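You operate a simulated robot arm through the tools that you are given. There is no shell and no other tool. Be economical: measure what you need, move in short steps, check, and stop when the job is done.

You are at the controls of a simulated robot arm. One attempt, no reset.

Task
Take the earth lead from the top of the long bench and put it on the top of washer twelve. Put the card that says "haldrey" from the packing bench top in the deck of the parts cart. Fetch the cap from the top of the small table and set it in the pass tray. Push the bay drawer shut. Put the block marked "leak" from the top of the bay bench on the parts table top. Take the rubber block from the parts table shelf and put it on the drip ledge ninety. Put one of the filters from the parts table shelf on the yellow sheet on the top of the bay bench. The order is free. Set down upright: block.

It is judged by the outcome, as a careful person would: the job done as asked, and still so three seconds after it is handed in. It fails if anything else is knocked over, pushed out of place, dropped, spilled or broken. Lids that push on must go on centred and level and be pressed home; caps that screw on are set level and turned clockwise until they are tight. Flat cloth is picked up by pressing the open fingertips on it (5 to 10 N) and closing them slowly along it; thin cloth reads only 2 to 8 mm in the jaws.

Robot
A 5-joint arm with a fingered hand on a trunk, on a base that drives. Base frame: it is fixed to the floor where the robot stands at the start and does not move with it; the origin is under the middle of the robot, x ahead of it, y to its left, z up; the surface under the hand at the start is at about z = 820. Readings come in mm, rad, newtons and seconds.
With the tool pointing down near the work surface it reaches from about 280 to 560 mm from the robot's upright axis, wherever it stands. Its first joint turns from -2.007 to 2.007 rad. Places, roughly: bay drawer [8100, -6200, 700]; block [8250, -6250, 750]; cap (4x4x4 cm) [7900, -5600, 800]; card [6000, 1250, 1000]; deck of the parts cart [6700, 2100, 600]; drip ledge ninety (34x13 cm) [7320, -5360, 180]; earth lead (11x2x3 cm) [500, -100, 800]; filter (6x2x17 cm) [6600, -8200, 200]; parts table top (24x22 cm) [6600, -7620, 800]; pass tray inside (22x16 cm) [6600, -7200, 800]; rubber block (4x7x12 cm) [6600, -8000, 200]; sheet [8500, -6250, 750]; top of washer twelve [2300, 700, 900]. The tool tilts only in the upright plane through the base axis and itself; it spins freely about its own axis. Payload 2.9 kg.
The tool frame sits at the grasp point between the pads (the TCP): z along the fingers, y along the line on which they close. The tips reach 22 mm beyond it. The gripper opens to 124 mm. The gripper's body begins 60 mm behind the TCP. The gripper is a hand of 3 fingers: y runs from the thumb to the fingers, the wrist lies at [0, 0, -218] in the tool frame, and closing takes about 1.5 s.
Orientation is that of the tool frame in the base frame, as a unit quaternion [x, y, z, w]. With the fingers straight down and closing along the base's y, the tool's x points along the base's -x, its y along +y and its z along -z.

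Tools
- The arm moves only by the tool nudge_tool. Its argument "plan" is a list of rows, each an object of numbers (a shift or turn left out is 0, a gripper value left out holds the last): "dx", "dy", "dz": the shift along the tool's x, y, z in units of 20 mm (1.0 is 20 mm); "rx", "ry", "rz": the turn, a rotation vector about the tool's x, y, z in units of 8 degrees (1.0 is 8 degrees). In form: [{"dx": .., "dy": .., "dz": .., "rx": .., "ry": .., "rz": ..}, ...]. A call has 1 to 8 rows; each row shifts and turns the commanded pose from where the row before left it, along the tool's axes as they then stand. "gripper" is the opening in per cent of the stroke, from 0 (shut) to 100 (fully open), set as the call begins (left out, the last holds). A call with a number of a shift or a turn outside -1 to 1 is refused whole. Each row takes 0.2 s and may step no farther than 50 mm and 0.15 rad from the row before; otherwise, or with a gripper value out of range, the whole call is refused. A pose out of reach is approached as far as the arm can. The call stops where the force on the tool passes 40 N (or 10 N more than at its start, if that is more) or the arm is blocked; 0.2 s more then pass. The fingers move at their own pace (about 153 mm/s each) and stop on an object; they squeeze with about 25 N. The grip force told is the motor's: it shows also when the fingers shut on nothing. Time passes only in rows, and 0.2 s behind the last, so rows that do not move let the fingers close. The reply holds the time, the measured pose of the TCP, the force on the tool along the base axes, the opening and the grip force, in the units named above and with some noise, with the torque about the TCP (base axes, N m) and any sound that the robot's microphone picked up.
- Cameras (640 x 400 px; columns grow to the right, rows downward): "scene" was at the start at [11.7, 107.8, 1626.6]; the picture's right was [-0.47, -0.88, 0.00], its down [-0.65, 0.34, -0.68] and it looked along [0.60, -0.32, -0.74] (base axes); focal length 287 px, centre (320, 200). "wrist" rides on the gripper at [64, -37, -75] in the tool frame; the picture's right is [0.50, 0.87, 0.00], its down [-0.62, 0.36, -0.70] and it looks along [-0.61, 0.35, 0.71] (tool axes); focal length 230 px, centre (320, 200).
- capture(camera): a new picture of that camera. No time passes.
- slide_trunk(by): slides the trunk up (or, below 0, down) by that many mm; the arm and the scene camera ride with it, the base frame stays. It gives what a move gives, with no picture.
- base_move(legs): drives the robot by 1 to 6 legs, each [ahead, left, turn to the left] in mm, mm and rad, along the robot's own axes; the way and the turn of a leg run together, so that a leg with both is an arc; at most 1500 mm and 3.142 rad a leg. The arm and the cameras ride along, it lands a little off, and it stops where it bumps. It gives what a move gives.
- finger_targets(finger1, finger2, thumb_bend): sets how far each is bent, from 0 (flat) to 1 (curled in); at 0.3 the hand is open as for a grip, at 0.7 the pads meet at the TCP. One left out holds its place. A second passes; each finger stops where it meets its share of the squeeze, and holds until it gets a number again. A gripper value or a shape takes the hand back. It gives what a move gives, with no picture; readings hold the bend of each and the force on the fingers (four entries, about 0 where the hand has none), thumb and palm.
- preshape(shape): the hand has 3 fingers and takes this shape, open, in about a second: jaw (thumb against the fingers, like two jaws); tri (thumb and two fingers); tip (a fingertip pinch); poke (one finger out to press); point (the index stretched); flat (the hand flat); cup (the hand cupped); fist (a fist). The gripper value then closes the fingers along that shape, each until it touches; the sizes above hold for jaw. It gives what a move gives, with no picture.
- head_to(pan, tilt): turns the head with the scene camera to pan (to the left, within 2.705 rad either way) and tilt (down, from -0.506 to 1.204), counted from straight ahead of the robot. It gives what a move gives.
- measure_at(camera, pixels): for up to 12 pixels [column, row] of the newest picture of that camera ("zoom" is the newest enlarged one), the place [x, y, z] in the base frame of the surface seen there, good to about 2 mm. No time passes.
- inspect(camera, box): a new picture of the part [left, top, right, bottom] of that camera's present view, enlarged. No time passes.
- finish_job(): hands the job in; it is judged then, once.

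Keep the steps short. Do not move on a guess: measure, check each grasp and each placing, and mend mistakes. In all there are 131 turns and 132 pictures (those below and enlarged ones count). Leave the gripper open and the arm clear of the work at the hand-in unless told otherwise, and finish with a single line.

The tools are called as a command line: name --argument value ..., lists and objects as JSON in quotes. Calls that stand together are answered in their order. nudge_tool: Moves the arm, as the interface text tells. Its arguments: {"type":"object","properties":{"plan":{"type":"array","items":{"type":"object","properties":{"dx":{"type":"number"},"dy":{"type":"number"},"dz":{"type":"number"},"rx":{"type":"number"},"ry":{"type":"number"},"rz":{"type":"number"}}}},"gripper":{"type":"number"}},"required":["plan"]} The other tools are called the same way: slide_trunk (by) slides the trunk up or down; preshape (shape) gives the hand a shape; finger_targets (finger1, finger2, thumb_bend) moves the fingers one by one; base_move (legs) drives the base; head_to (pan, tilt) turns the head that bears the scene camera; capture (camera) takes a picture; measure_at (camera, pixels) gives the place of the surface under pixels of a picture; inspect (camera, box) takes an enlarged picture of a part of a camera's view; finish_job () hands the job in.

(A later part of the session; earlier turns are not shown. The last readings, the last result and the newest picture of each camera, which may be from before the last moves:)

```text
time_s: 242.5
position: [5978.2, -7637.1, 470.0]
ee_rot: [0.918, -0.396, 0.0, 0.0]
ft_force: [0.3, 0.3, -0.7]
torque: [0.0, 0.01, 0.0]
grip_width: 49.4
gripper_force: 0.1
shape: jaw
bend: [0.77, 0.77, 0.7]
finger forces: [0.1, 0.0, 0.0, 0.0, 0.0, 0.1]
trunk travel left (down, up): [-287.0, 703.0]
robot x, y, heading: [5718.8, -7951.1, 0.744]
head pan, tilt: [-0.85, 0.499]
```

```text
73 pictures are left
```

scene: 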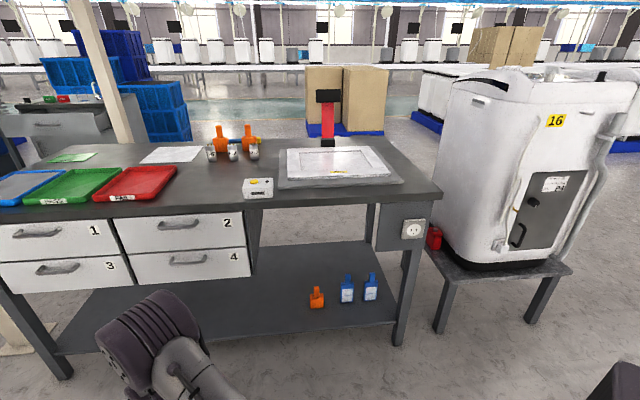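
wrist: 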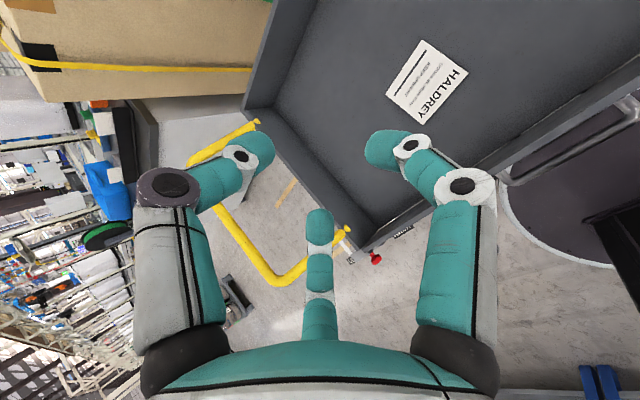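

inspect --camera "scene" --box '[280, 250, 420, 340]'

measure_at --camera "zoom" --pixels '[[165, 215], [165, 170], [165, 250], [310, 190], [310, 130], [310, 225], [412, 170], [412, 215], [412, 115], [140, 215], [190, 215], [230, 260]]'

measure_at --camera "scene" --pixels '[[390, 345], [250, 335], [340, 305], [420, 200], [250, 277], [300, 245], [373, 240], [400, 240], [397, 340]]'

```text
4.44 times, centred on (350, 295) of scene
```

zoom: 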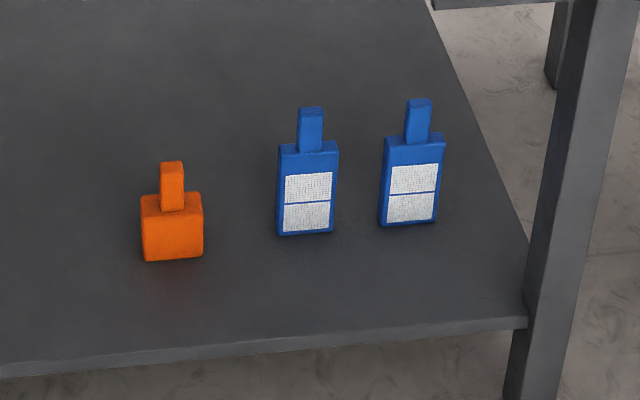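

```text
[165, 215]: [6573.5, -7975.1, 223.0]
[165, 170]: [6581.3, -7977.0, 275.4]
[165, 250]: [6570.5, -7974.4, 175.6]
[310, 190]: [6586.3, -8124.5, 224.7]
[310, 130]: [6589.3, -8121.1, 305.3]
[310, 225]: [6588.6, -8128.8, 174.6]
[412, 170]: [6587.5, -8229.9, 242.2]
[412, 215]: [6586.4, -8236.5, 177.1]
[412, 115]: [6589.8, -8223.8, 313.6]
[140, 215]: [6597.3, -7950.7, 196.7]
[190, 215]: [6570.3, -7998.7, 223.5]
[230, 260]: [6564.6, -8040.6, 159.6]
```

```text
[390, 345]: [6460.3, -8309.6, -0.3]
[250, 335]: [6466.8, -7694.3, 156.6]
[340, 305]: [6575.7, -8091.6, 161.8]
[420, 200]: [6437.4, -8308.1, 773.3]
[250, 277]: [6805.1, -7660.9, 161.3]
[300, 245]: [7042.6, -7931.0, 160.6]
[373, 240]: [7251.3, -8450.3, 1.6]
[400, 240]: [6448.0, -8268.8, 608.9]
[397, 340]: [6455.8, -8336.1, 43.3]
```

On the shelf (z 160) stand the orange rubber block with a narrow handle at (6580,-7977, top 282) and two blue filters at (6588,-8124) and (6588,-8227), also with necks. I'll square up, lower the trunk to pass beneath the table top, and spin the hand to close along y.

base_move --legs '[[0, 0, -0.744]]'

slide_trunk --by -130

nudge_tool --plan '[{"rz": 1}, {"rz": 1}, {"rz": 1}, {"rz": 1}, {"rz": 1}, {"rz": 1}, {"rz": 1}, {"rz": 1}]' --gripper 60

nudge_tool --plan '[{"rz": 1}, {"rz": 1}, {}]'

capture --camera "scene"

```text
time_s: 244.8
position: [6124.7, -7894.7, 468.8]
ee_rot: [0.713, -0.701, 0.0, 0.0]
ft_force: [0.0, -0.6, 0.4]
torque: [0.0, -0.03, 0.01]
grip_width: 49.3
gripper_force: 0.0
shape: jaw
bend: [0.77, 0.77, 0.7]
finger forces: [0.1, 0.0, 0.0, 0.1, 0.1, 0.0]
trunk travel left (down, up): [-287.0, 703.0]
robot x, y, heading: [5718.4, -7951.7, -0.0]
head pan, tilt: [-0.85, 0.499]
```

```text
time_s: 246.4
position: [6123.7, -7895.6, 339.5]
ee_rot: [0.714, -0.701, 0.0, 0.0]
ft_force: [-0.8, 0.2, 0.5]
torque: [-0.03, -0.02, 0.0]
grip_width: 49.3
gripper_force: 0.1
shape: jaw
bend: [0.77, 0.77, 0.7]
finger forces: [0.0, 0.1, 0.0, 0.0, 0.1, 0.0]
trunk travel left (down, up): [-157.0, 833.0]
robot x, y, heading: [5718.5, -7954.4, -0.004]
head pan, tilt: [-0.85, 0.499]
```

```text
time_s: 248.2
position: [6123.7, -7895.4, 338.9]
ee_rot: [-0.232, 0.973, 0.0, 0.0]
ft_force: [0.0, 0.1, -0.4]
torque: [-0.01, -0.03, -0.04]
grip_width: 74.0
gripper_force: 0.2
shape: jaw
bend: [0.32, 0.32, 0.7]
finger forces: [0.0, 0.0, 0.1, 0.0, 0.1, 0.1]
trunk travel left (down, up): [-157.0, 833.0]
robot x, y, heading: [5715.2, -7954.2, 0.001]
head pan, tilt: [-0.85, 0.499]
```

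```text
time_s: 249.0
position: [6124.9, -7895.2, 339.8]
ee_rot: [-0.096, 0.995, 0.0, 0.001]
ft_force: [0.5, -0.3, -0.1]
torque: [0.0, 0.03, -0.01]
grip_width: 73.8
gripper_force: 0.1
shape: jaw
bend: [0.32, 0.32, 0.7]
finger forces: [0.1, 0.0, 0.0, 0.0, 0.0, 0.0]
trunk travel left (down, up): [-157.0, 833.0]
robot x, y, heading: [5713.3, -7948.9, 0.001]
head pan, tilt: [-0.85, 0.499]
```

```text
71 pictures are left
```

scene: 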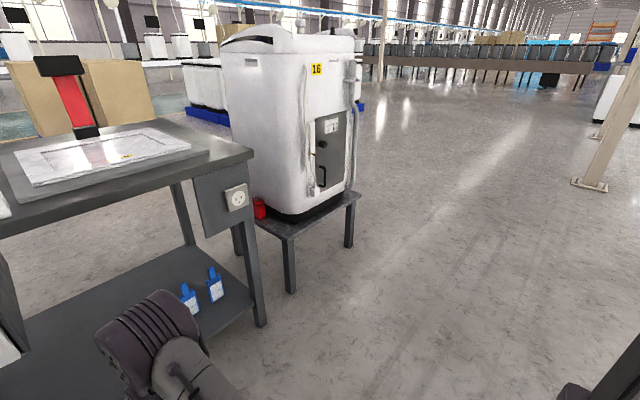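

measure_at --camera "scene" --pixels '[[140, 305], [180, 310], [150, 330], [240, 160], [200, 180], [215, 210]]'

nudge_tool --plan '[{"rz": 0.7}, {"rz": 0.67}, {}]'

base_move --legs '[[150, -85, 0]]'

capture --camera "wrist"

```text
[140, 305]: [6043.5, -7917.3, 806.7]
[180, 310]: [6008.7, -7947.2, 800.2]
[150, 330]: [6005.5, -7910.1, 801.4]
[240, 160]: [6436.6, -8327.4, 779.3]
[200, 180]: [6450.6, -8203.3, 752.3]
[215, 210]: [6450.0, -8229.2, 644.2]
```

```text
time_s: 249.8
position: [6124.1, -7894.6, 339.0]
ee_rot: [0.0, 1.0, 0.0, 0.0]
ft_force: [-0.1, -0.4, 0.4]
torque: [-0.04, 0.0, 0.01]
grip_width: 73.8
gripper_force: 0.1
shape: jaw
bend: [0.32, 0.32, 0.7]
finger forces: [0.1, 0.0, 0.0, 0.1, 0.1, 0.0]
trunk travel left (down, up): [-157.0, 833.0]
robot x, y, heading: [5716.7, -7953.6, 0.003]
head pan, tilt: [-0.85, 0.499]
```

```text
time_s: 251.3
position: [6274.0, -7979.2, 339.4]
ee_rot: [-0.001, 1.0, 0.0, 0.0]
ft_force: [0.1, 0.0, -0.7]
torque: [-0.02, 0.02, 0.0]
grip_width: 73.8
gripper_force: 0.1
shape: jaw
bend: [0.32, 0.32, 0.7]
finger forces: [0.1, 0.0, 0.0, 0.0, 0.0, 0.1]
trunk travel left (down, up): [-157.0, 833.0]
robot x, y, heading: [5867.1, -8038.9, -0.001]
head pan, tilt: [-0.85, 0.499]
```

```text
70 pictures are left
```

wrist: 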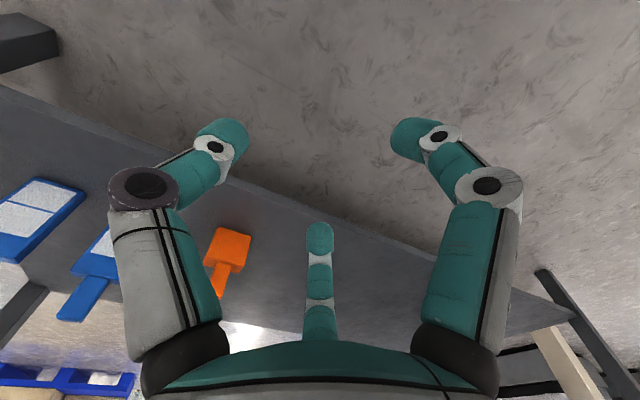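

The elbow rides high when the arm is folded, so I'll stretch the arm to lower it, then drive in under the table with the tips above the block (top 282).

nudge_tool --plan '[{"dx": -1}, {"dx": -1}, {"dx": -1}, {"dx": -1}, {"dx": -1}, {"dx": -0.9}, {}]'

head_to --pan -0.6 --tilt 0.4

capture --camera "scene"

capture --camera "wrist"

```text
time_s: 252.9
position: [6391.7, -7978.3, 339.6]
ee_rot: [0.0, 1.0, -0.001, 0.0]
ft_force: [-0.5, -0.1, 0.1]
torque: [0.0, 0.01, -0.02]
grip_width: 73.8
gripper_force: 0.1
shape: jaw
bend: [0.32, 0.32, 0.7]
finger forces: [0.0, 0.0, 0.1, 0.0, 0.0, 0.1]
trunk travel left (down, up): [-157.0, 833.0]
robot x, y, heading: [5865.7, -8038.4, 0.0]
head pan, tilt: [-0.85, 0.499]
```

```text
time_s: 253.7
position: [6392.7, -7977.1, 340.4]
ee_rot: [-0.001, 1.0, -0.001, 0.0]
ft_force: [0.2, -0.1, 0.2]
torque: [-0.01, -0.01, -0.02]
grip_width: 73.6
gripper_force: 0.0
shape: jaw
bend: [0.32, 0.32, 0.7]
finger forces: [0.0, 0.1, 0.1, 0.0, 0.0, 0.1]
trunk travel left (down, up): [-157.0, 833.0]
robot x, y, heading: [5867.4, -8039.4, -0.001]
head pan, tilt: [-0.6, 0.4]
```

```text
69 pictures are left
```

scene: 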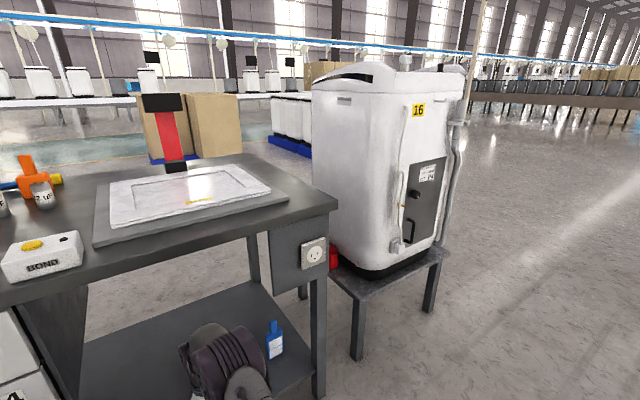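

```text
68 pictures are left
```

wrist: 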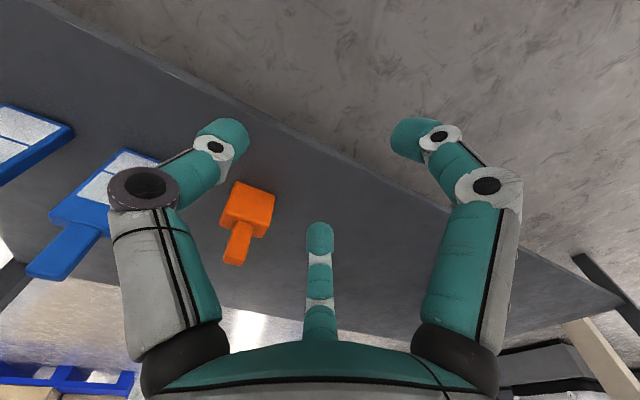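

measure_at --camera "wrist" --pixels '[[237, 250], [228, 258], [248, 258], [250, 190], [272, 195], [225, 212], [262, 225], [100, 170], [60, 250]]'

measure_at --camera "scene" --pixels '[[205, 330], [230, 340], [260, 345], [240, 370], [300, 225], [85, 300], [60, 290], [200, 255]]'

inspect --camera "wrist" --box '[180, 160, 340, 290]'

```text
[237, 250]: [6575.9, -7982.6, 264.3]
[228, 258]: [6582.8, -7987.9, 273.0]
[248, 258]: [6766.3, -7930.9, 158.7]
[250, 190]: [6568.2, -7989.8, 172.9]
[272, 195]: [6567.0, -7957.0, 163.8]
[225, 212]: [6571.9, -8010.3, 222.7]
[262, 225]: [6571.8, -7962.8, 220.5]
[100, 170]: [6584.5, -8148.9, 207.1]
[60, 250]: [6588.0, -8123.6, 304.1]
```

```text
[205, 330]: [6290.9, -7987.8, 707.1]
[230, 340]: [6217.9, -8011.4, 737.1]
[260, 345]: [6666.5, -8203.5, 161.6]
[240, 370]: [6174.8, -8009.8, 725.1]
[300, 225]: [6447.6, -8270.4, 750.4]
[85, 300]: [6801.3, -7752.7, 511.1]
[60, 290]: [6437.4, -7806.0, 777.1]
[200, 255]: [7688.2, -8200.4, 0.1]
```

```text
3.08 times, centred on (260, 225) of wrist
```

zoom: 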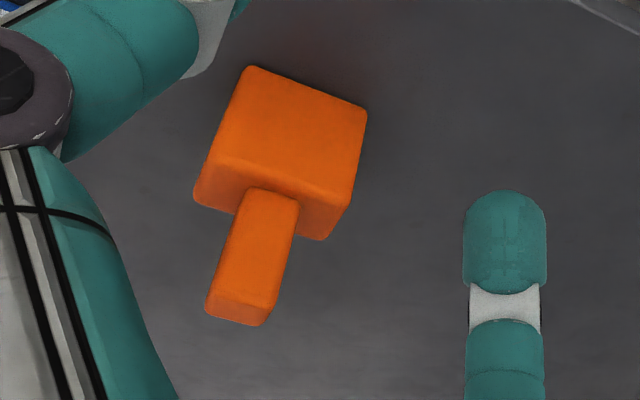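

The block's neck centre is near (6588,-7984). The elbow top (737) just fits under the table (750), so I'll lower 22 mm more and drive in 196 mm.

slide_trunk --by -22

base_move --legs '[[196, -6, 0]]'

capture --camera "wrist"

measure_at --camera "wrist" --pixels '[[320, 180], [320, 165], [310, 175], [335, 175], [320, 140], [320, 150]]'

```text
time_s: 254.3
position: [6392.6, -7978.7, 317.2]
ee_rot: [0.0, 1.0, 0.0, 0.0]
ft_force: [0.1, 0.7, 1.2]
torque: [0.02, 0.02, 0.03]
grip_width: 73.9
gripper_force: 0.1
shape: jaw
bend: [0.32, 0.32, 0.7]
finger forces: [0.1, 0.0, 0.0, 0.1, 0.0, 0.0]
trunk travel left (down, up): [-135.0, 855.0]
robot x, y, heading: [5866.5, -8038.4, 0.001]
head pan, tilt: [-0.6, 0.4]
```

```text
time_s: 255.9
position: [6583.4, -7983.1, 317.8]
ee_rot: [0.0, 1.0, 0.001, 0.0]
ft_force: [0.6, -0.8, 0.3]
torque: [-0.04, 0.0, 0.04]
grip_width: 74.1
gripper_force: 0.0
shape: jaw
bend: [0.32, 0.32, 0.7]
finger forces: [0.1, 0.0, 0.0, 0.0, 0.0, 0.1]
trunk travel left (down, up): [-135.0, 855.0]
robot x, y, heading: [6058.0, -8042.7, 0.005]
head pan, tilt: [-0.6, 0.4]
```

```text
66 pictures are left
```

wrist: 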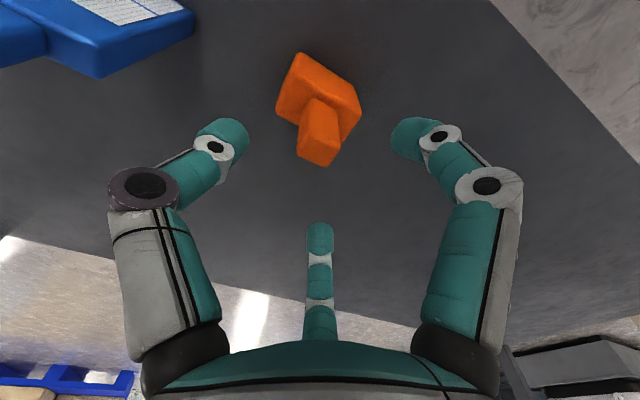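

```text
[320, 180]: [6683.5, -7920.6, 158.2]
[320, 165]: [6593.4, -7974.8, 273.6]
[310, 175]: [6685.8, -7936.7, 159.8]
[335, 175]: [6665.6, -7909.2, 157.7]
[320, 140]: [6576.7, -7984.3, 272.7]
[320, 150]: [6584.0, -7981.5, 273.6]
```

TCP (6583,-7983) is right over the neck. I'll lower 55 mm and close.

nudge_tool --plan '[{"dz": 1}, {"dz": 1}, {"dz": 0.75}, {}]'

nudge_tool --plan '[{}, {}, {}, {}, {}, {}, {}, {}]' --gripper 0

capture --camera "wrist"

```text
time_s: 256.9
position: [6583.0, -7983.1, 262.6]
ee_rot: [-0.001, 1.0, 0.001, 0.0]
ft_force: [1.0, 0.7, -0.5]
torque: [-0.02, 0.0, 0.01]
grip_width: 73.7
gripper_force: 0.1
shape: jaw
bend: [0.32, 0.32, 0.7]
finger forces: [0.0, 0.0, 0.1, 0.0, 0.1, 0.0]
trunk travel left (down, up): [-135.0, 855.0]
robot x, y, heading: [6059.8, -8043.8, 0.002]
head pan, tilt: [-0.6, 0.4]
```

```text
time_s: 258.7
position: [6582.3, -7983.2, 262.7]
ee_rot: [-0.001, 1.0, 0.0, 0.0]
ft_force: [-0.4, -1.3, 0.5]
torque: [0.01, 0.02, 0.0]
grip_width: 17.4
gripper_force: 25.3
shape: jaw
bend: [0.74, 0.76, 0.7]
finger forces: [20.0, 20.0, 0.0, 0.0, 21.2, 0.0]
trunk travel left (down, up): [-135.0, 855.0]
robot x, y, heading: [6059.7, -8044.8, 0.001]
head pan, tilt: [-0.6, 0.4]
```

```text
65 pictures are left
```

wrist: 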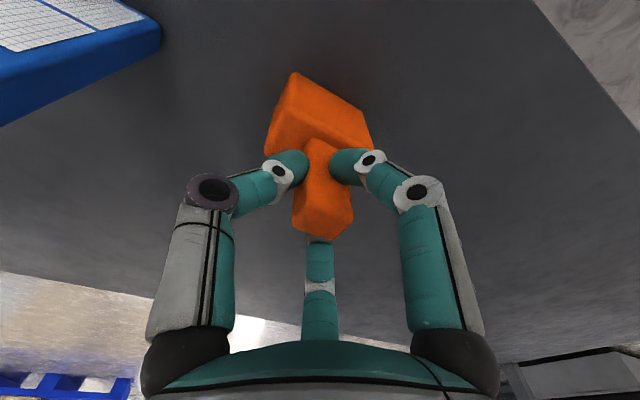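

Firm grip (17.4 mm; fingers 20/20/21 N). I'll lift 45 mm and back straight out from under the table.

nudge_tool --plan '[{"dz": -0.5}, {"dz": -0.9}, {"dz": -0.9}, {}]'

base_move --legs '[[-450, 0, 0]]'

slide_trunk --by 300

capture --camera "wrist"

```text
time_s: 259.7
position: [6582.8, -7982.9, 307.6]
ee_rot: [-0.002, 1.0, 0.0, 0.0]
ft_force: [-0.5, -0.2, -3.7]
torque: [-0.02, -0.01, 0.01]
grip_width: 17.3
gripper_force: 24.8
shape: jaw
bend: [0.74, 0.76, 0.7]
finger forces: [20.1, 19.9, 0.0, 0.0, 20.6, 0.1]
trunk travel left (down, up): [-135.0, 855.0]
robot x, y, heading: [6059.5, -8042.8, 0.0]
head pan, tilt: [-0.6, 0.4]
```

```text
time_s: 262.4
position: [6131.2, -7985.0, 307.4]
ee_rot: [0.0, 1.0, 0.0, 0.0]
ft_force: [-0.5, 1.4, -3.7]
torque: [-0.02, -0.01, 0.01]
grip_width: 17.5
gripper_force: 25.3
shape: jaw
bend: [0.74, 0.76, 0.7]
finger forces: [20.2, 19.9, 0.0, 0.0, 20.5, 0.0]
trunk travel left (down, up): [-135.0, 855.0]
robot x, y, heading: [5604.6, -8045.1, -0.001]
head pan, tilt: [-0.6, 0.4]
```

```text
time_s: 265.4
position: [6130.7, -7983.7, 608.4]
ee_rot: [0.0, 1.0, 0.0, -0.001]
ft_force: [-0.5, 0.4, -3.6]
torque: [0.01, 0.0, 0.01]
grip_width: 17.5
gripper_force: 25.0
shape: jaw
bend: [0.74, 0.76, 0.7]
finger forces: [20.3, 19.9, 0.0, 0.1, 20.4, 0.1]
trunk travel left (down, up): [-435.0, 555.0]
robot x, y, heading: [5605.3, -8047.0, 0.004]
head pan, tilt: [-0.6, 0.4]
```

```text
64 pictures are left
```

wrist: 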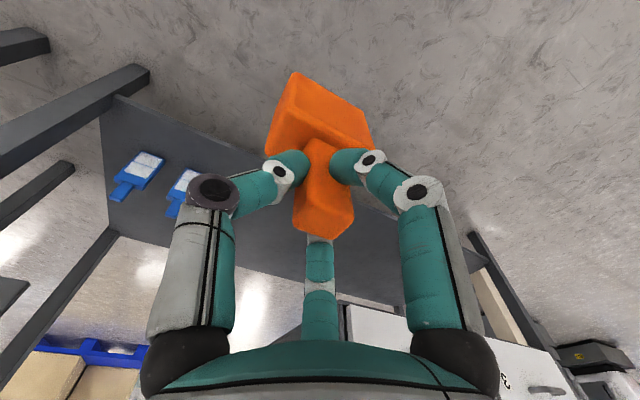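

The block is held securely. I'll drive along the aisle to y≈−5150 and look at washer 90's drip ledge from x≈6050.

slide_trunk --by 250

base_move --legs '[[0, 1500, 0], [0, 1400, 0], [450, 0, 0]]'

head_to --pan 0.0 --tilt 0.75

capture --camera "scene"

```text
time_s: 268.0
position: [6132.7, -7983.9, 857.4]
ee_rot: [0.001, 1.0, 0.001, 0.001]
ft_force: [-0.5, -0.5, -3.4]
torque: [-0.03, 0.01, 0.0]
grip_width: 17.5
gripper_force: 25.0
shape: jaw
bend: [0.74, 0.76, 0.7]
finger forces: [20.2, 19.9, 0.0, 0.0, 20.3, 0.0]
trunk travel left (down, up): [-685.0, 305.0]
robot x, y, heading: [5609.7, -8043.1, 0.005]
head pan, tilt: [-0.6, 0.4]
```

```text
time_s: 284.3
position: [6580.4, -5104.8, 856.9]
ee_rot: [0.005, 1.0, 0.0, 0.0]
ft_force: [0.2, -0.7, -3.8]
torque: [-0.02, -0.01, -0.02]
grip_width: 17.1
gripper_force: 25.1
shape: jaw
bend: [0.74, 0.76, 0.7]
finger forces: [20.2, 20.0, 0.1, 0.0, 20.4, 0.0]
trunk travel left (down, up): [-685.0, 305.0]
robot x, y, heading: [6054.7, -5162.4, -0.008]
head pan, tilt: [-0.6, 0.4]
```

```text
time_s: 285.3
position: [6579.9, -5105.3, 857.0]
ee_rot: [0.006, 1.0, 0.0, -0.001]
ft_force: [-0.2, 0.8, -3.8]
torque: [-0.02, 0.06, -0.02]
grip_width: 17.2
gripper_force: 24.7
shape: jaw
bend: [0.74, 0.76, 0.7]
finger forces: [20.3, 20.0, 0.0, 0.1, 20.4, 0.0]
trunk travel left (down, up): [-685.0, 305.0]
robot x, y, heading: [6058.8, -5163.7, -0.009]
head pan, tilt: [0.0, 0.75]
```

```text
63 pictures are left
```

scene: 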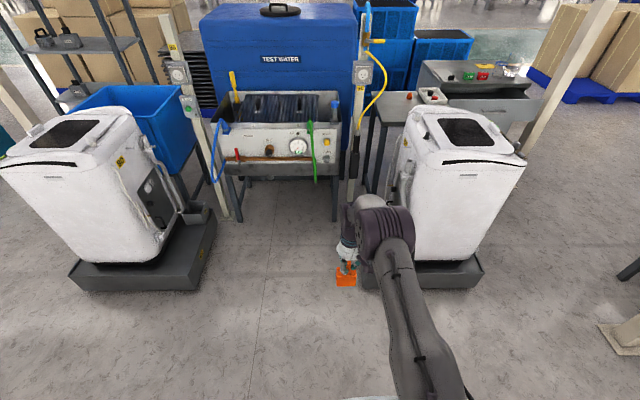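

measure_at --camera "scene" --pixels '[[235, 218], [335, 218], [222, 215], [352, 205], [375, 285], [195, 290], [215, 225], [300, 170], [270, 250], [360, 180], [395, 190], [470, 285]]'

inspect --camera "scene" --box '[320, 130, 480, 300]'

```text
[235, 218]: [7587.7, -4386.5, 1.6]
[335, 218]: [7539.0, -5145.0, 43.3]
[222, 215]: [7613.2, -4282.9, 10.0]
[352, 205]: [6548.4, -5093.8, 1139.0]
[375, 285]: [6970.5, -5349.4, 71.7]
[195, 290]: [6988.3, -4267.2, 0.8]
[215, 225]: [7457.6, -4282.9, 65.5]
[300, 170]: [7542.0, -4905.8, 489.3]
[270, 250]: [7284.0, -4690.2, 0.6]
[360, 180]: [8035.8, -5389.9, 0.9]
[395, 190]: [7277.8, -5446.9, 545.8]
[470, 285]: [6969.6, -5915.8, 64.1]
```

```text
2.35 times, centred on (400, 215) of scene
```

zoom: 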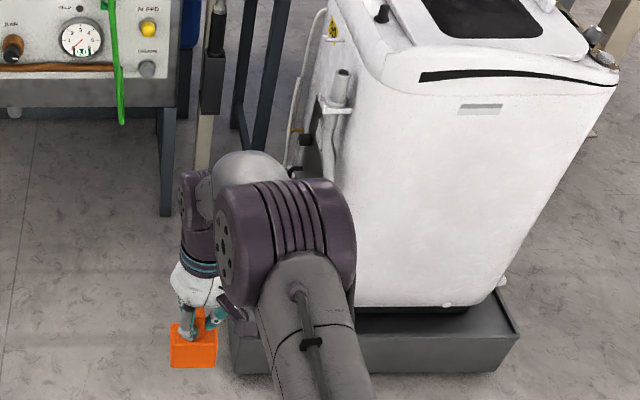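

The floor between the two washers is open (y −4280 to −5300, x < 7540). I'll shift left, turn to face −y, and slide in sideways to about (7190,-4690), keeping the arm clear of washer 90.

base_move --legs '[[0, 480, 0], [0, 0, -1.562], [0, 1130, 0]]'

head_to --pan 0.15 --tilt 1.0

capture --camera "scene"

capture --camera "wrist"

```text
time_s: 297.4
position: [7282.6, -5185.5, 856.5]
ee_rot: [0.702, 0.712, -0.001, 0.001]
ft_force: [0.2, 0.1, -3.8]
torque: [0.0, 0.01, 0.04]
grip_width: 17.0
gripper_force: 25.7
shape: jaw
bend: [0.74, 0.76, 0.7]
finger forces: [19.5, 19.9, 0.0, 0.0, 20.4, 0.0]
trunk travel left (down, up): [-685.0, 305.0]
robot x, y, heading: [7215.5, -4664.0, -1.561]
head pan, tilt: [0.0, 0.75]
```

```text
time_s: 298.2
position: [7282.3, -5185.5, 857.1]
ee_rot: [0.702, 0.712, 0.001, 0.001]
ft_force: [-0.6, -0.4, -3.8]
torque: [0.02, 0.02, -0.03]
grip_width: 17.3
gripper_force: 25.1
shape: jaw
bend: [0.74, 0.76, 0.7]
finger forces: [19.6, 19.9, 0.2, 0.0, 20.5, 0.0]
trunk travel left (down, up): [-685.0, 305.0]
robot x, y, heading: [7218.4, -4662.8, -1.556]
head pan, tilt: [0.15, 1.0]
```

```text
61 pictures are left
```

scene: 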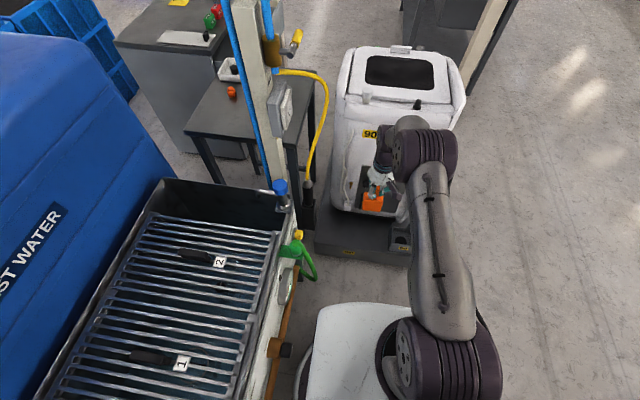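

```text
60 pictures are left
```

wrist: 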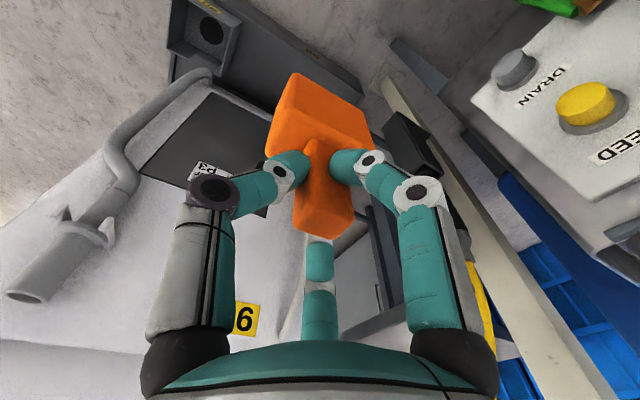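

measure_at --camera "scene" --pixels '[[325, 238], [350, 235], [375, 240], [390, 235], [400, 245], [345, 218], [345, 252], [308, 205], [315, 180], [335, 205], [365, 228], [318, 225]]'

inspect --camera "scene" --box '[260, 110, 440, 280]'

```text
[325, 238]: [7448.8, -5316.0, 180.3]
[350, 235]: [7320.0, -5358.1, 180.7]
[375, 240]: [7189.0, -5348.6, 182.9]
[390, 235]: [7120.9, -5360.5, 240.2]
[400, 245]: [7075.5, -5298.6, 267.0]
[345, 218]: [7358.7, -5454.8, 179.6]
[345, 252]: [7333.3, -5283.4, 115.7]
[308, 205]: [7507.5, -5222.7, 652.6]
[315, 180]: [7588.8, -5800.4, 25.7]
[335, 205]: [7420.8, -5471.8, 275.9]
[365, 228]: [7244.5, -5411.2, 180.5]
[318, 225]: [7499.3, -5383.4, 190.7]
```

```text
2.35 times, centred on (350, 195) of scene
```

zoom: 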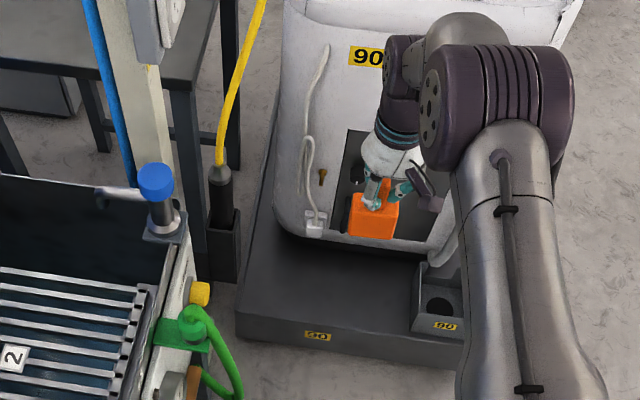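

The ledge is flat at z 180.5, x 7165–7490, y −5295 to −5450, with a drain box at its −x end. I'll drive ahead 165 mm so the block is over (7283,-5350), then lower.

base_move --legs '[[165, 0, 0]]'

slide_trunk --by -350

capture --camera "wrist"

capture --camera "scene"

```text
time_s: 299.6
position: [7286.3, -5349.9, 856.5]
ee_rot: [0.701, 0.713, 0.001, 0.0]
ft_force: [0.3, 0.1, -4.2]
torque: [0.03, 0.02, 0.04]
grip_width: 17.0
gripper_force: 24.7
shape: jaw
bend: [0.74, 0.76, 0.7]
finger forces: [19.6, 19.9, 0.1, 0.0, 20.4, 0.1]
trunk travel left (down, up): [-685.0, 305.0]
robot x, y, heading: [7219.0, -4828.1, -1.551]
head pan, tilt: [0.15, 1.0]
```

```text
time_s: 303.0
position: [7285.5, -5349.0, 508.4]
ee_rot: [0.702, 0.713, -0.001, 0.0]
ft_force: [-0.1, -0.6, -3.8]
torque: [0.02, -0.01, 0.01]
grip_width: 17.0
gripper_force: 24.8
shape: jaw
bend: [0.74, 0.76, 0.7]
finger forces: [19.7, 20.0, 0.0, 0.0, 20.4, 0.0]
trunk travel left (down, up): [-335.0, 655.0]
robot x, y, heading: [7219.6, -4824.5, -1.553]
head pan, tilt: [0.15, 1.0]
```

```text
58 pictures are left
```

wrist: 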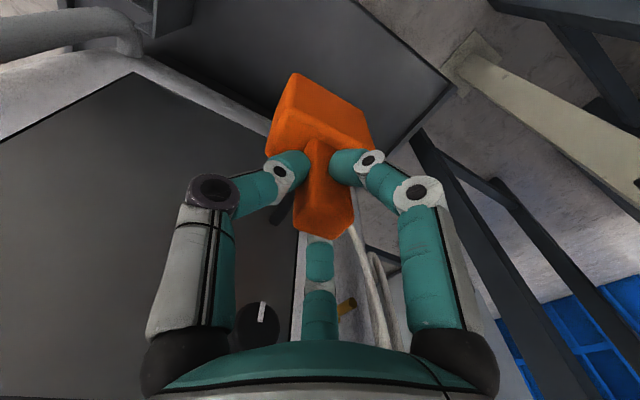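

```text
57 pictures are left
```

scene: 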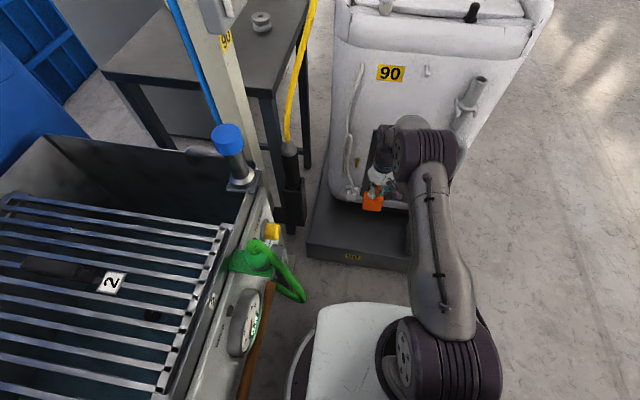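

No contact. I'll lower 200 mm more, then finely.

slide_trunk --by -210

capture --camera "wrist"

slide_trunk --by -12

slide_trunk --by -4

```text
time_s: 305.3
position: [7285.4, -5349.7, 297.6]
ee_rot: [0.701, 0.713, 0.0, 0.0]
ft_force: [-0.9, -0.3, -3.8]
torque: [0.04, 0.0, 0.0]
grip_width: 17.1
gripper_force: 25.6
shape: jaw
bend: [0.74, 0.76, 0.7]
finger forces: [19.7, 20.0, 0.1, 0.1, 20.2, 0.0]
trunk travel left (down, up): [-125.0, 865.0]
robot x, y, heading: [7218.3, -4824.7, -1.55]
head pan, tilt: [0.15, 1.0]
```

```text
56 pictures are left
```

wrist: 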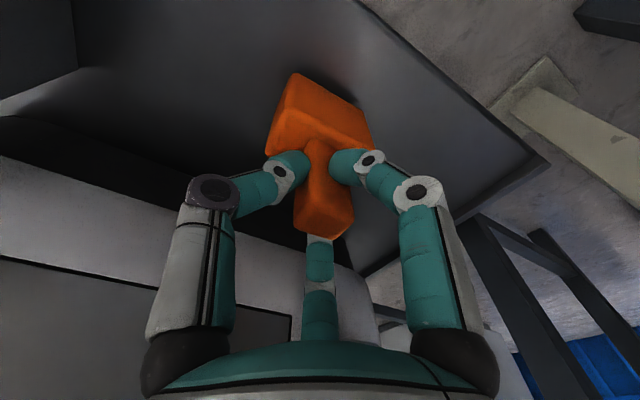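

```text
time_s: 305.9
position: [7286.2, -5350.6, 284.5]
ee_rot: [0.702, 0.712, -0.001, 0.0]
ft_force: [0.4, -0.3, -4.6]
torque: [0.02, 0.03, 0.01]
grip_width: 17.4
gripper_force: 25.6
shape: jaw
bend: [0.74, 0.76, 0.7]
finger forces: [19.8, 20.0, 0.0, 0.0, 20.3, 0.1]
trunk travel left (down, up): [-113.0, 877.0]
robot x, y, heading: [7215.1, -4825.6, -1.552]
head pan, tilt: [0.15, 1.0]
```

```text
time_s: 306.4
position: [7286.0, -5349.3, 282.7]
ee_rot: [0.702, 0.712, 0.0, 0.0]
ft_force: [-1.6, 1.1, 1.1]
torque: [0.0, 0.02, -0.01]
grip_width: 17.1
gripper_force: 25.0
shape: jaw
bend: [0.74, 0.76, 0.7]
finger forces: [20.9, 20.4, 0.0, 0.0, 21.1, 0.0]
trunk travel left (down, up): [-109.0, 881.0]
robot x, y, heading: [7216.6, -4826.4, -1.558]
head pan, tilt: [0.15, 1.0]
```

The force shifted from −4.6 to +1.1 N, so the block is standing on the ledge. I'll open, rise straight up and check.

nudge_tool --plan '[{}, {}, {}, {}, {}]' --gripper 55

slide_trunk --by 150

capture --camera "wrist"

```text
time_s: 307.6
position: [7286.7, -5349.5, 281.4]
ee_rot: [0.702, 0.712, 0.0, -0.001]
ft_force: [-1.2, -0.1, 0.3]
torque: [0.02, 0.0, -0.03]
grip_width: 67.5
gripper_force: 0.0
shape: jaw
bend: [0.34, 0.34, 0.7]
finger forces: [0.0, 0.0, 0.0, 0.1, 0.0, 0.0]
trunk travel left (down, up): [-109.0, 881.0]
robot x, y, heading: [7219.7, -4829.5, -1.551]
head pan, tilt: [0.15, 1.0]
```

```text
time_s: 309.4
position: [7285.7, -5349.2, 431.1]
ee_rot: [0.702, 0.712, 0.0, 0.0]
ft_force: [0.1, 1.1, 0.8]
torque: [0.02, 0.01, 0.01]
grip_width: 67.7
gripper_force: 0.0
shape: jaw
bend: [0.34, 0.34, 0.7]
finger forces: [0.0, 0.0, 0.0, 0.0, 0.0, 0.0]
trunk travel left (down, up): [-259.0, 731.0]
robot x, y, heading: [7214.8, -4825.1, -1.552]
head pan, tilt: [0.15, 1.0]
```

```text
55 pictures are left
```

wrist: 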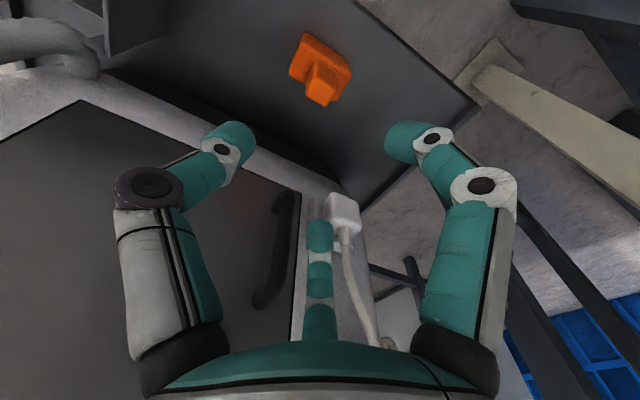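

The rubber block stands upright on the ledge. Next I'll leave and look at the corridor between washer 90's plinth and the gate post, toward the small table and bay bench.

slide_trunk --by 400

base_move --legs '[[-160, 0, 0], [0, -1200, 0], [1500, 0, 0], [70, 0, 0], [0, 0, 1.555]]'

slide_trunk --by 300

head_to --pan 0.0 --tilt 0.6

capture --camera "scene"

```text
time_s: 313.2
position: [7287.7, -5349.9, 831.8]
ee_rot: [0.702, 0.712, 0.0, 0.0]
ft_force: [0.1, 0.7, -0.3]
torque: [-0.02, 0.0, 0.01]
grip_width: 67.5
gripper_force: 0.0
shape: jaw
bend: [0.34, 0.34, 0.7]
finger forces: [0.0, 0.1, 0.1, 0.0, 0.0, 0.0]
trunk travel left (down, up): [-659.0, 331.0]
robot x, y, heading: [7218.2, -4828.5, -1.554]
head pan, tilt: [0.15, 1.0]
```

```text
time_s: 331.6
position: [6581.0, -6174.8, 831.3]
ee_rot: [-0.005, 1.0, 0.0, 0.001]
ft_force: [0.7, -0.5, -0.7]
torque: [0.01, -0.01, -0.01]
grip_width: 67.6
gripper_force: 0.2
shape: jaw
bend: [0.34, 0.34, 0.7]
finger forces: [0.0, 0.0, 0.1, 0.0, 0.0, 0.1]
trunk travel left (down, up): [-659.0, 331.0]
robot x, y, heading: [6056.5, -6240.9, 0.011]
head pan, tilt: [0.15, 1.0]
```

```text
time_s: 334.6
position: [6580.9, -6175.4, 1131.0]
ee_rot: [-0.006, 1.0, 0.0, 0.0]
ft_force: [-0.1, -0.2, 0.1]
torque: [0.01, 0.01, 0.01]
grip_width: 68.1
gripper_force: 0.1
shape: jaw
bend: [0.34, 0.34, 0.7]
finger forces: [0.0, 0.1, 0.0, 0.0, 0.0, 0.1]
trunk travel left (down, up): [-959.0, 31.0]
robot x, y, heading: [6059.0, -6240.3, 0.007]
head pan, tilt: [0.15, 1.0]
```

```text
time_s: 335.5
position: [6580.3, -6175.3, 1131.5]
ee_rot: [-0.006, 1.0, 0.0, 0.0]
ft_force: [0.0, -0.6, -0.4]
torque: [0.04, 0.0, 0.01]
grip_width: 67.6
gripper_force: 0.0
shape: jaw
bend: [0.34, 0.34, 0.7]
finger forces: [0.1, 0.0, 0.0, 0.0, 0.0, 0.0]
trunk travel left (down, up): [-959.0, 31.0]
robot x, y, heading: [6057.2, -6243.8, 0.011]
head pan, tilt: [0.0, 0.6]
```

```text
54 pictures are left
```

scene: 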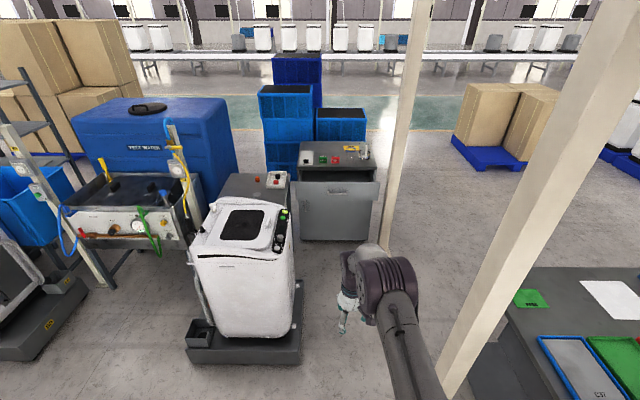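

measure_at --camera "scene" --pixels '[[303, 345], [300, 295], [390, 235], [381, 243], [445, 380], [330, 237], [300, 240], [340, 250], [255, 182], [270, 188], [375, 190], [345, 155]]'

inspect --camera "scene" --box '[210, 130, 410, 260]'

measure_at --camera "zoom" --pixels '[[150, 155], [210, 160], [225, 145], [450, 55], [312, 90], [360, 95], [410, 90], [490, 70], [300, 170], [530, 165], [60, 145], [255, 135]]'

```text
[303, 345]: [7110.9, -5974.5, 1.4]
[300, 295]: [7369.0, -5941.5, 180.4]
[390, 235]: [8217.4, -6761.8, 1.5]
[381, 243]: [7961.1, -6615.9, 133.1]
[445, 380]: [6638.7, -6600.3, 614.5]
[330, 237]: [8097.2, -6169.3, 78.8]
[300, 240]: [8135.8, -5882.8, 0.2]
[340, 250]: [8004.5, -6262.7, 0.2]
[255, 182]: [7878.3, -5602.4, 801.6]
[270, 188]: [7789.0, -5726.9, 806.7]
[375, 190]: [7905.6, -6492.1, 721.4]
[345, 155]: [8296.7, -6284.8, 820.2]
```

```text
3.08 times, centred on (310, 195) of scene
```

zoom: 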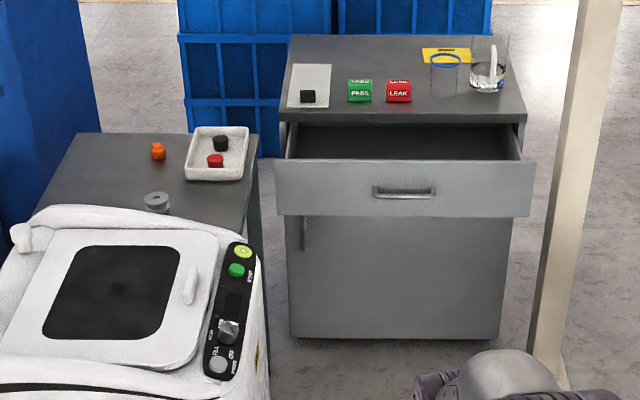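

```text
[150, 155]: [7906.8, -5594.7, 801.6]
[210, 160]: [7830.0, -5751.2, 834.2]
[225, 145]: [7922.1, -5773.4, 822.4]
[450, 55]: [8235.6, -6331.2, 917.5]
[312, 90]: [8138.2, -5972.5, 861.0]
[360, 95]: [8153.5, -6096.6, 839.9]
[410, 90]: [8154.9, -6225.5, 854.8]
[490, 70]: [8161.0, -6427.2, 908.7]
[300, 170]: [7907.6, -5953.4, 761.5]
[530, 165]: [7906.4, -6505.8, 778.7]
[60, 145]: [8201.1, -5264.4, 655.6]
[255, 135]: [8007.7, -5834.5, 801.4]
```

The drawer stands 200 mm open (front x 7906), with the LEAK block at (8155,-6225) and the orange cap at (7907,-5597). I'll check the corridor width at the near post before squeezing through.

head_to --pan -0.35 --tilt 1.0

capture --camera "scene"

```text
time_s: 336.4
position: [6580.5, -6175.5, 1131.5]
ee_rot: [-0.006, 1.0, 0.0, 0.0]
ft_force: [-0.7, 0.4, -0.6]
torque: [-0.02, 0.04, 0.01]
grip_width: 67.9
gripper_force: 0.0
shape: jaw
bend: [0.34, 0.34, 0.7]
finger forces: [0.0, 0.1, 0.1, 0.0, 0.0, 0.0]
trunk travel left (down, up): [-959.0, 31.0]
robot x, y, heading: [6055.7, -6243.0, 0.013]
head pan, tilt: [-0.351, 1.0]
```

```text
52 pictures are left
```

scene: 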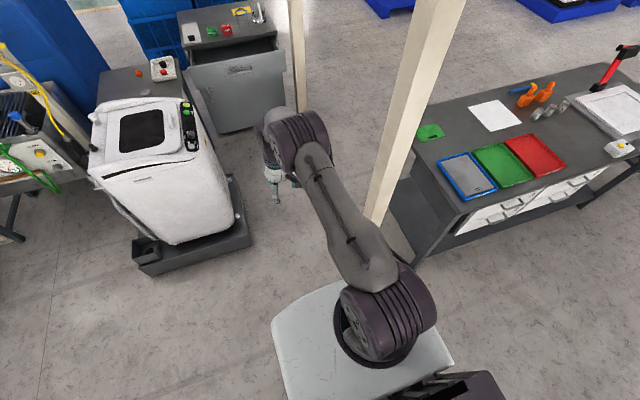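

measure_at --camera "scene" --pixels '[[372, 212], [366, 205], [384, 222], [380, 130], [390, 215], [250, 242], [243, 182], [248, 215], [415, 268], [395, 190]]'

inspect --camera "scene" --box '[330, 150, 430, 270]'

```text
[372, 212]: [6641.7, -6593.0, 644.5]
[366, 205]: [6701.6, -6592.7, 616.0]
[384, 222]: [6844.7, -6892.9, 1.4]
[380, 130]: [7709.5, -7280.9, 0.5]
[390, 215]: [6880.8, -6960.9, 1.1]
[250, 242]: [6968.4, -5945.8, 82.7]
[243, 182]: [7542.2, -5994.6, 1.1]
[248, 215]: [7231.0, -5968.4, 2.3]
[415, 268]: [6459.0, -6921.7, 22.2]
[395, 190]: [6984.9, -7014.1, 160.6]
```

```text
3.33 times, centred on (380, 210) of scene
```

zoom: 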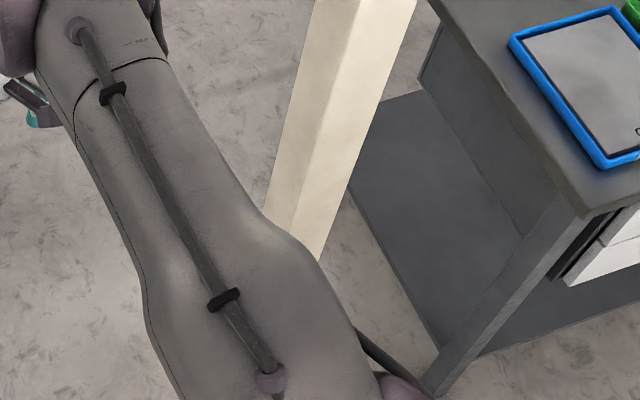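

The post's face is at y −6593 and the plinth edge at −5945, so the corridor is about 600 mm wide and I'm centred at −6243. I'll drive through to x≈7400.

base_move --legs '[[650, -13, -0.012], [700, 0, 0]]'

nudge_tool --plan '[{"rz": -0.8}, {}]' --gripper 0

head_to --pan 0.0 --tilt 0.75

capture --camera "scene"

```text
time_s: 343.3
position: [7903.0, -6213.1, 1132.2]
ee_rot: [0.008, 1.0, 0.0, -0.001]
ft_force: [0.2, -0.3, 0.6]
torque: [0.0, 0.01, 0.03]
grip_width: 67.8
gripper_force: 0.0
shape: jaw
bend: [0.34, 0.34, 0.7]
finger forces: [0.1, 0.2, 0.1, 0.1, 0.0, 0.0]
trunk travel left (down, up): [-959.0, 31.0]
robot x, y, heading: [7377.7, -6263.5, -0.015]
head pan, tilt: [-0.351, 1.0]
```

```text
time_s: 343.9
position: [7904.2, -6211.9, 1131.3]
ee_rot: [-0.049, 0.999, 0.0, 0.0]
ft_force: [-0.2, 0.3, -0.8]
torque: [0.01, 0.0, 0.02]
grip_width: 0.0
gripper_force: 21.1
shape: jaw
bend: [0.7, 0.7, 0.7]
finger forces: [0.0, 0.1, 0.0, 0.1, 0.0, 0.1]
trunk travel left (down, up): [-959.0, 31.0]
robot x, y, heading: [7376.8, -6264.6, -0.013]
head pan, tilt: [-0.351, 1.0]
```

```text
time_s: 344.7
position: [7902.5, -6211.1, 1131.7]
ee_rot: [-0.049, 0.999, 0.001, 0.0]
ft_force: [0.3, 0.7, -0.6]
torque: [-0.02, 0.0, -0.02]
grip_width: 0.0
gripper_force: 25.3
shape: jaw
bend: [0.7, 0.7, 0.7]
finger forces: [0.1, 0.0, 0.1, 0.0, 0.0, 0.0]
trunk travel left (down, up): [-959.0, 31.0]
robot x, y, heading: [7376.9, -6263.5, -0.009]
head pan, tilt: [0.0, 0.75]
```

```text
50 pictures are left
```

scene: 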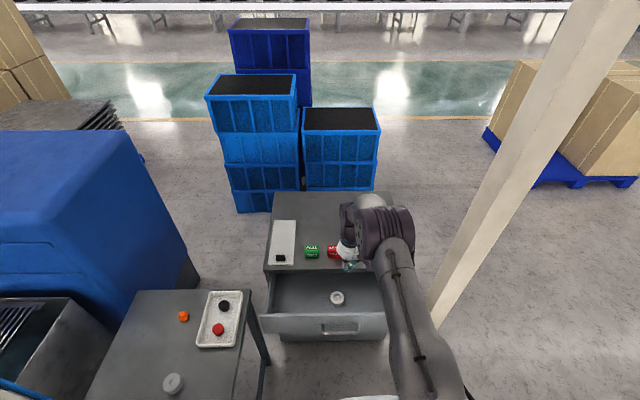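

Through. I'll measure the drawer front, bench edge, cap and table edges.

measure_at --camera "scene" --pixels '[[300, 322], [300, 333], [340, 328], [300, 318], [280, 270], [285, 262], [184, 315], [205, 345], [240, 340], [290, 335], [360, 325], [385, 320]]'

inspect --camera "scene" --box '[240, 180, 440, 350]'

```text
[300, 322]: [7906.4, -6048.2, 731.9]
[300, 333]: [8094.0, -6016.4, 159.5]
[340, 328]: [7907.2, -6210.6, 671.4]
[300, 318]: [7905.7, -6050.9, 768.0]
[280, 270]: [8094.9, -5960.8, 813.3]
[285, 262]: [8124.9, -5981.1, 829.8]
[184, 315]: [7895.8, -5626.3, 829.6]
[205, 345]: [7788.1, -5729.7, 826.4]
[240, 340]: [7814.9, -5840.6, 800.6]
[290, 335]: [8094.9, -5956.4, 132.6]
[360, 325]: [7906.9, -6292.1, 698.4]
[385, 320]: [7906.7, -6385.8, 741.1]
```

```text
2.35 times, centred on (340, 265) of scene
```

zoom: 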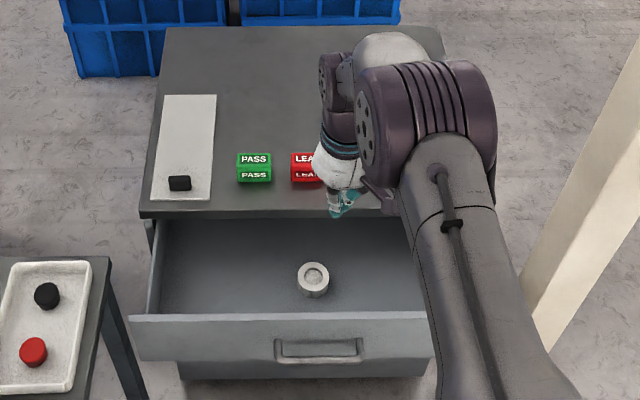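

Drawer front panel: x 7906, z 660–770, handle near y −6230. I'll tilt the closed hand outward 64°, retract 60 mm and lower to z≈755 to push with the fingertips above the handle.

nudge_tool --plan '[{"ry": -1}, {"ry": -1}, {"ry": -1}, {"ry": -1}, {"ry": -1}, {"ry": -1}, {"ry": -1}, {"ry": -1}]'

nudge_tool --plan '[{"dx": 0.438, "dz": -0.899}, {"dx": 0.438, "dz": -0.899}, {"dx": 0.438, "dz": -0.899}, {}]'

slide_trunk --by -376

capture --camera "scene"

```text
time_s: 346.5
position: [7903.9, -6215.0, 1132.7]
ee_rot: [-0.043, 0.846, 0.029, 0.53]
ft_force: [-0.5, -0.5, -0.3]
torque: [0.01, 0.02, 0.02]
grip_width: 0.1
gripper_force: 25.1
shape: jaw
bend: [0.7, 0.7, 0.7]
finger forces: [0.0, 0.0, 0.0, 0.1, 0.0, 0.0]
out of reach, approached as far as the arm can: row 8
trunk travel left (down, up): [-959.0, 31.0]
robot x, y, heading: [7382.9, -6263.1, -0.009]
head pan, tilt: [0.0, 0.75]
```

```text
time_s: 347.5
position: [7843.2, -6222.7, 1132.6]
ee_rot: [-0.044, 0.847, 0.029, 0.529]
ft_force: [1.1, -0.6, -0.3]
torque: [0.0, -0.01, 0.02]
grip_width: 0.1
gripper_force: 25.0
shape: jaw
bend: [0.7, 0.7, 0.7]
finger forces: [0.0, 0.0, 0.0, 0.1, 0.0, 0.0]
trunk travel left (down, up): [-959.0, 31.0]
robot x, y, heading: [7379.6, -6265.9, -0.007]
head pan, tilt: [0.0, 0.75]
```

```text
time_s: 351.1
position: [7842.4, -6223.4, 756.1]
ee_rot: [-0.043, 0.847, 0.028, 0.53]
ft_force: [-0.1, -0.4, 0.2]
torque: [0.01, 0.0, 0.01]
grip_width: 0.2
gripper_force: 25.5
shape: jaw
bend: [0.7, 0.7, 0.7]
finger forces: [0.0, 0.0, 0.0, 0.0, 0.0, 0.0]
trunk travel left (down, up): [-583.0, 407.0]
robot x, y, heading: [7382.9, -6267.0, -0.011]
head pan, tilt: [0.0, 0.75]
```

```text
48 pictures are left
```

scene: 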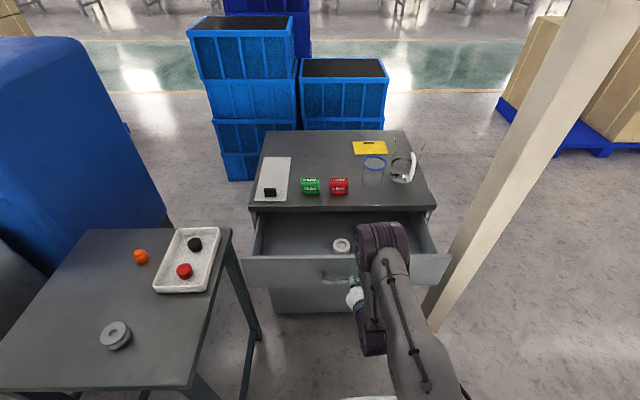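

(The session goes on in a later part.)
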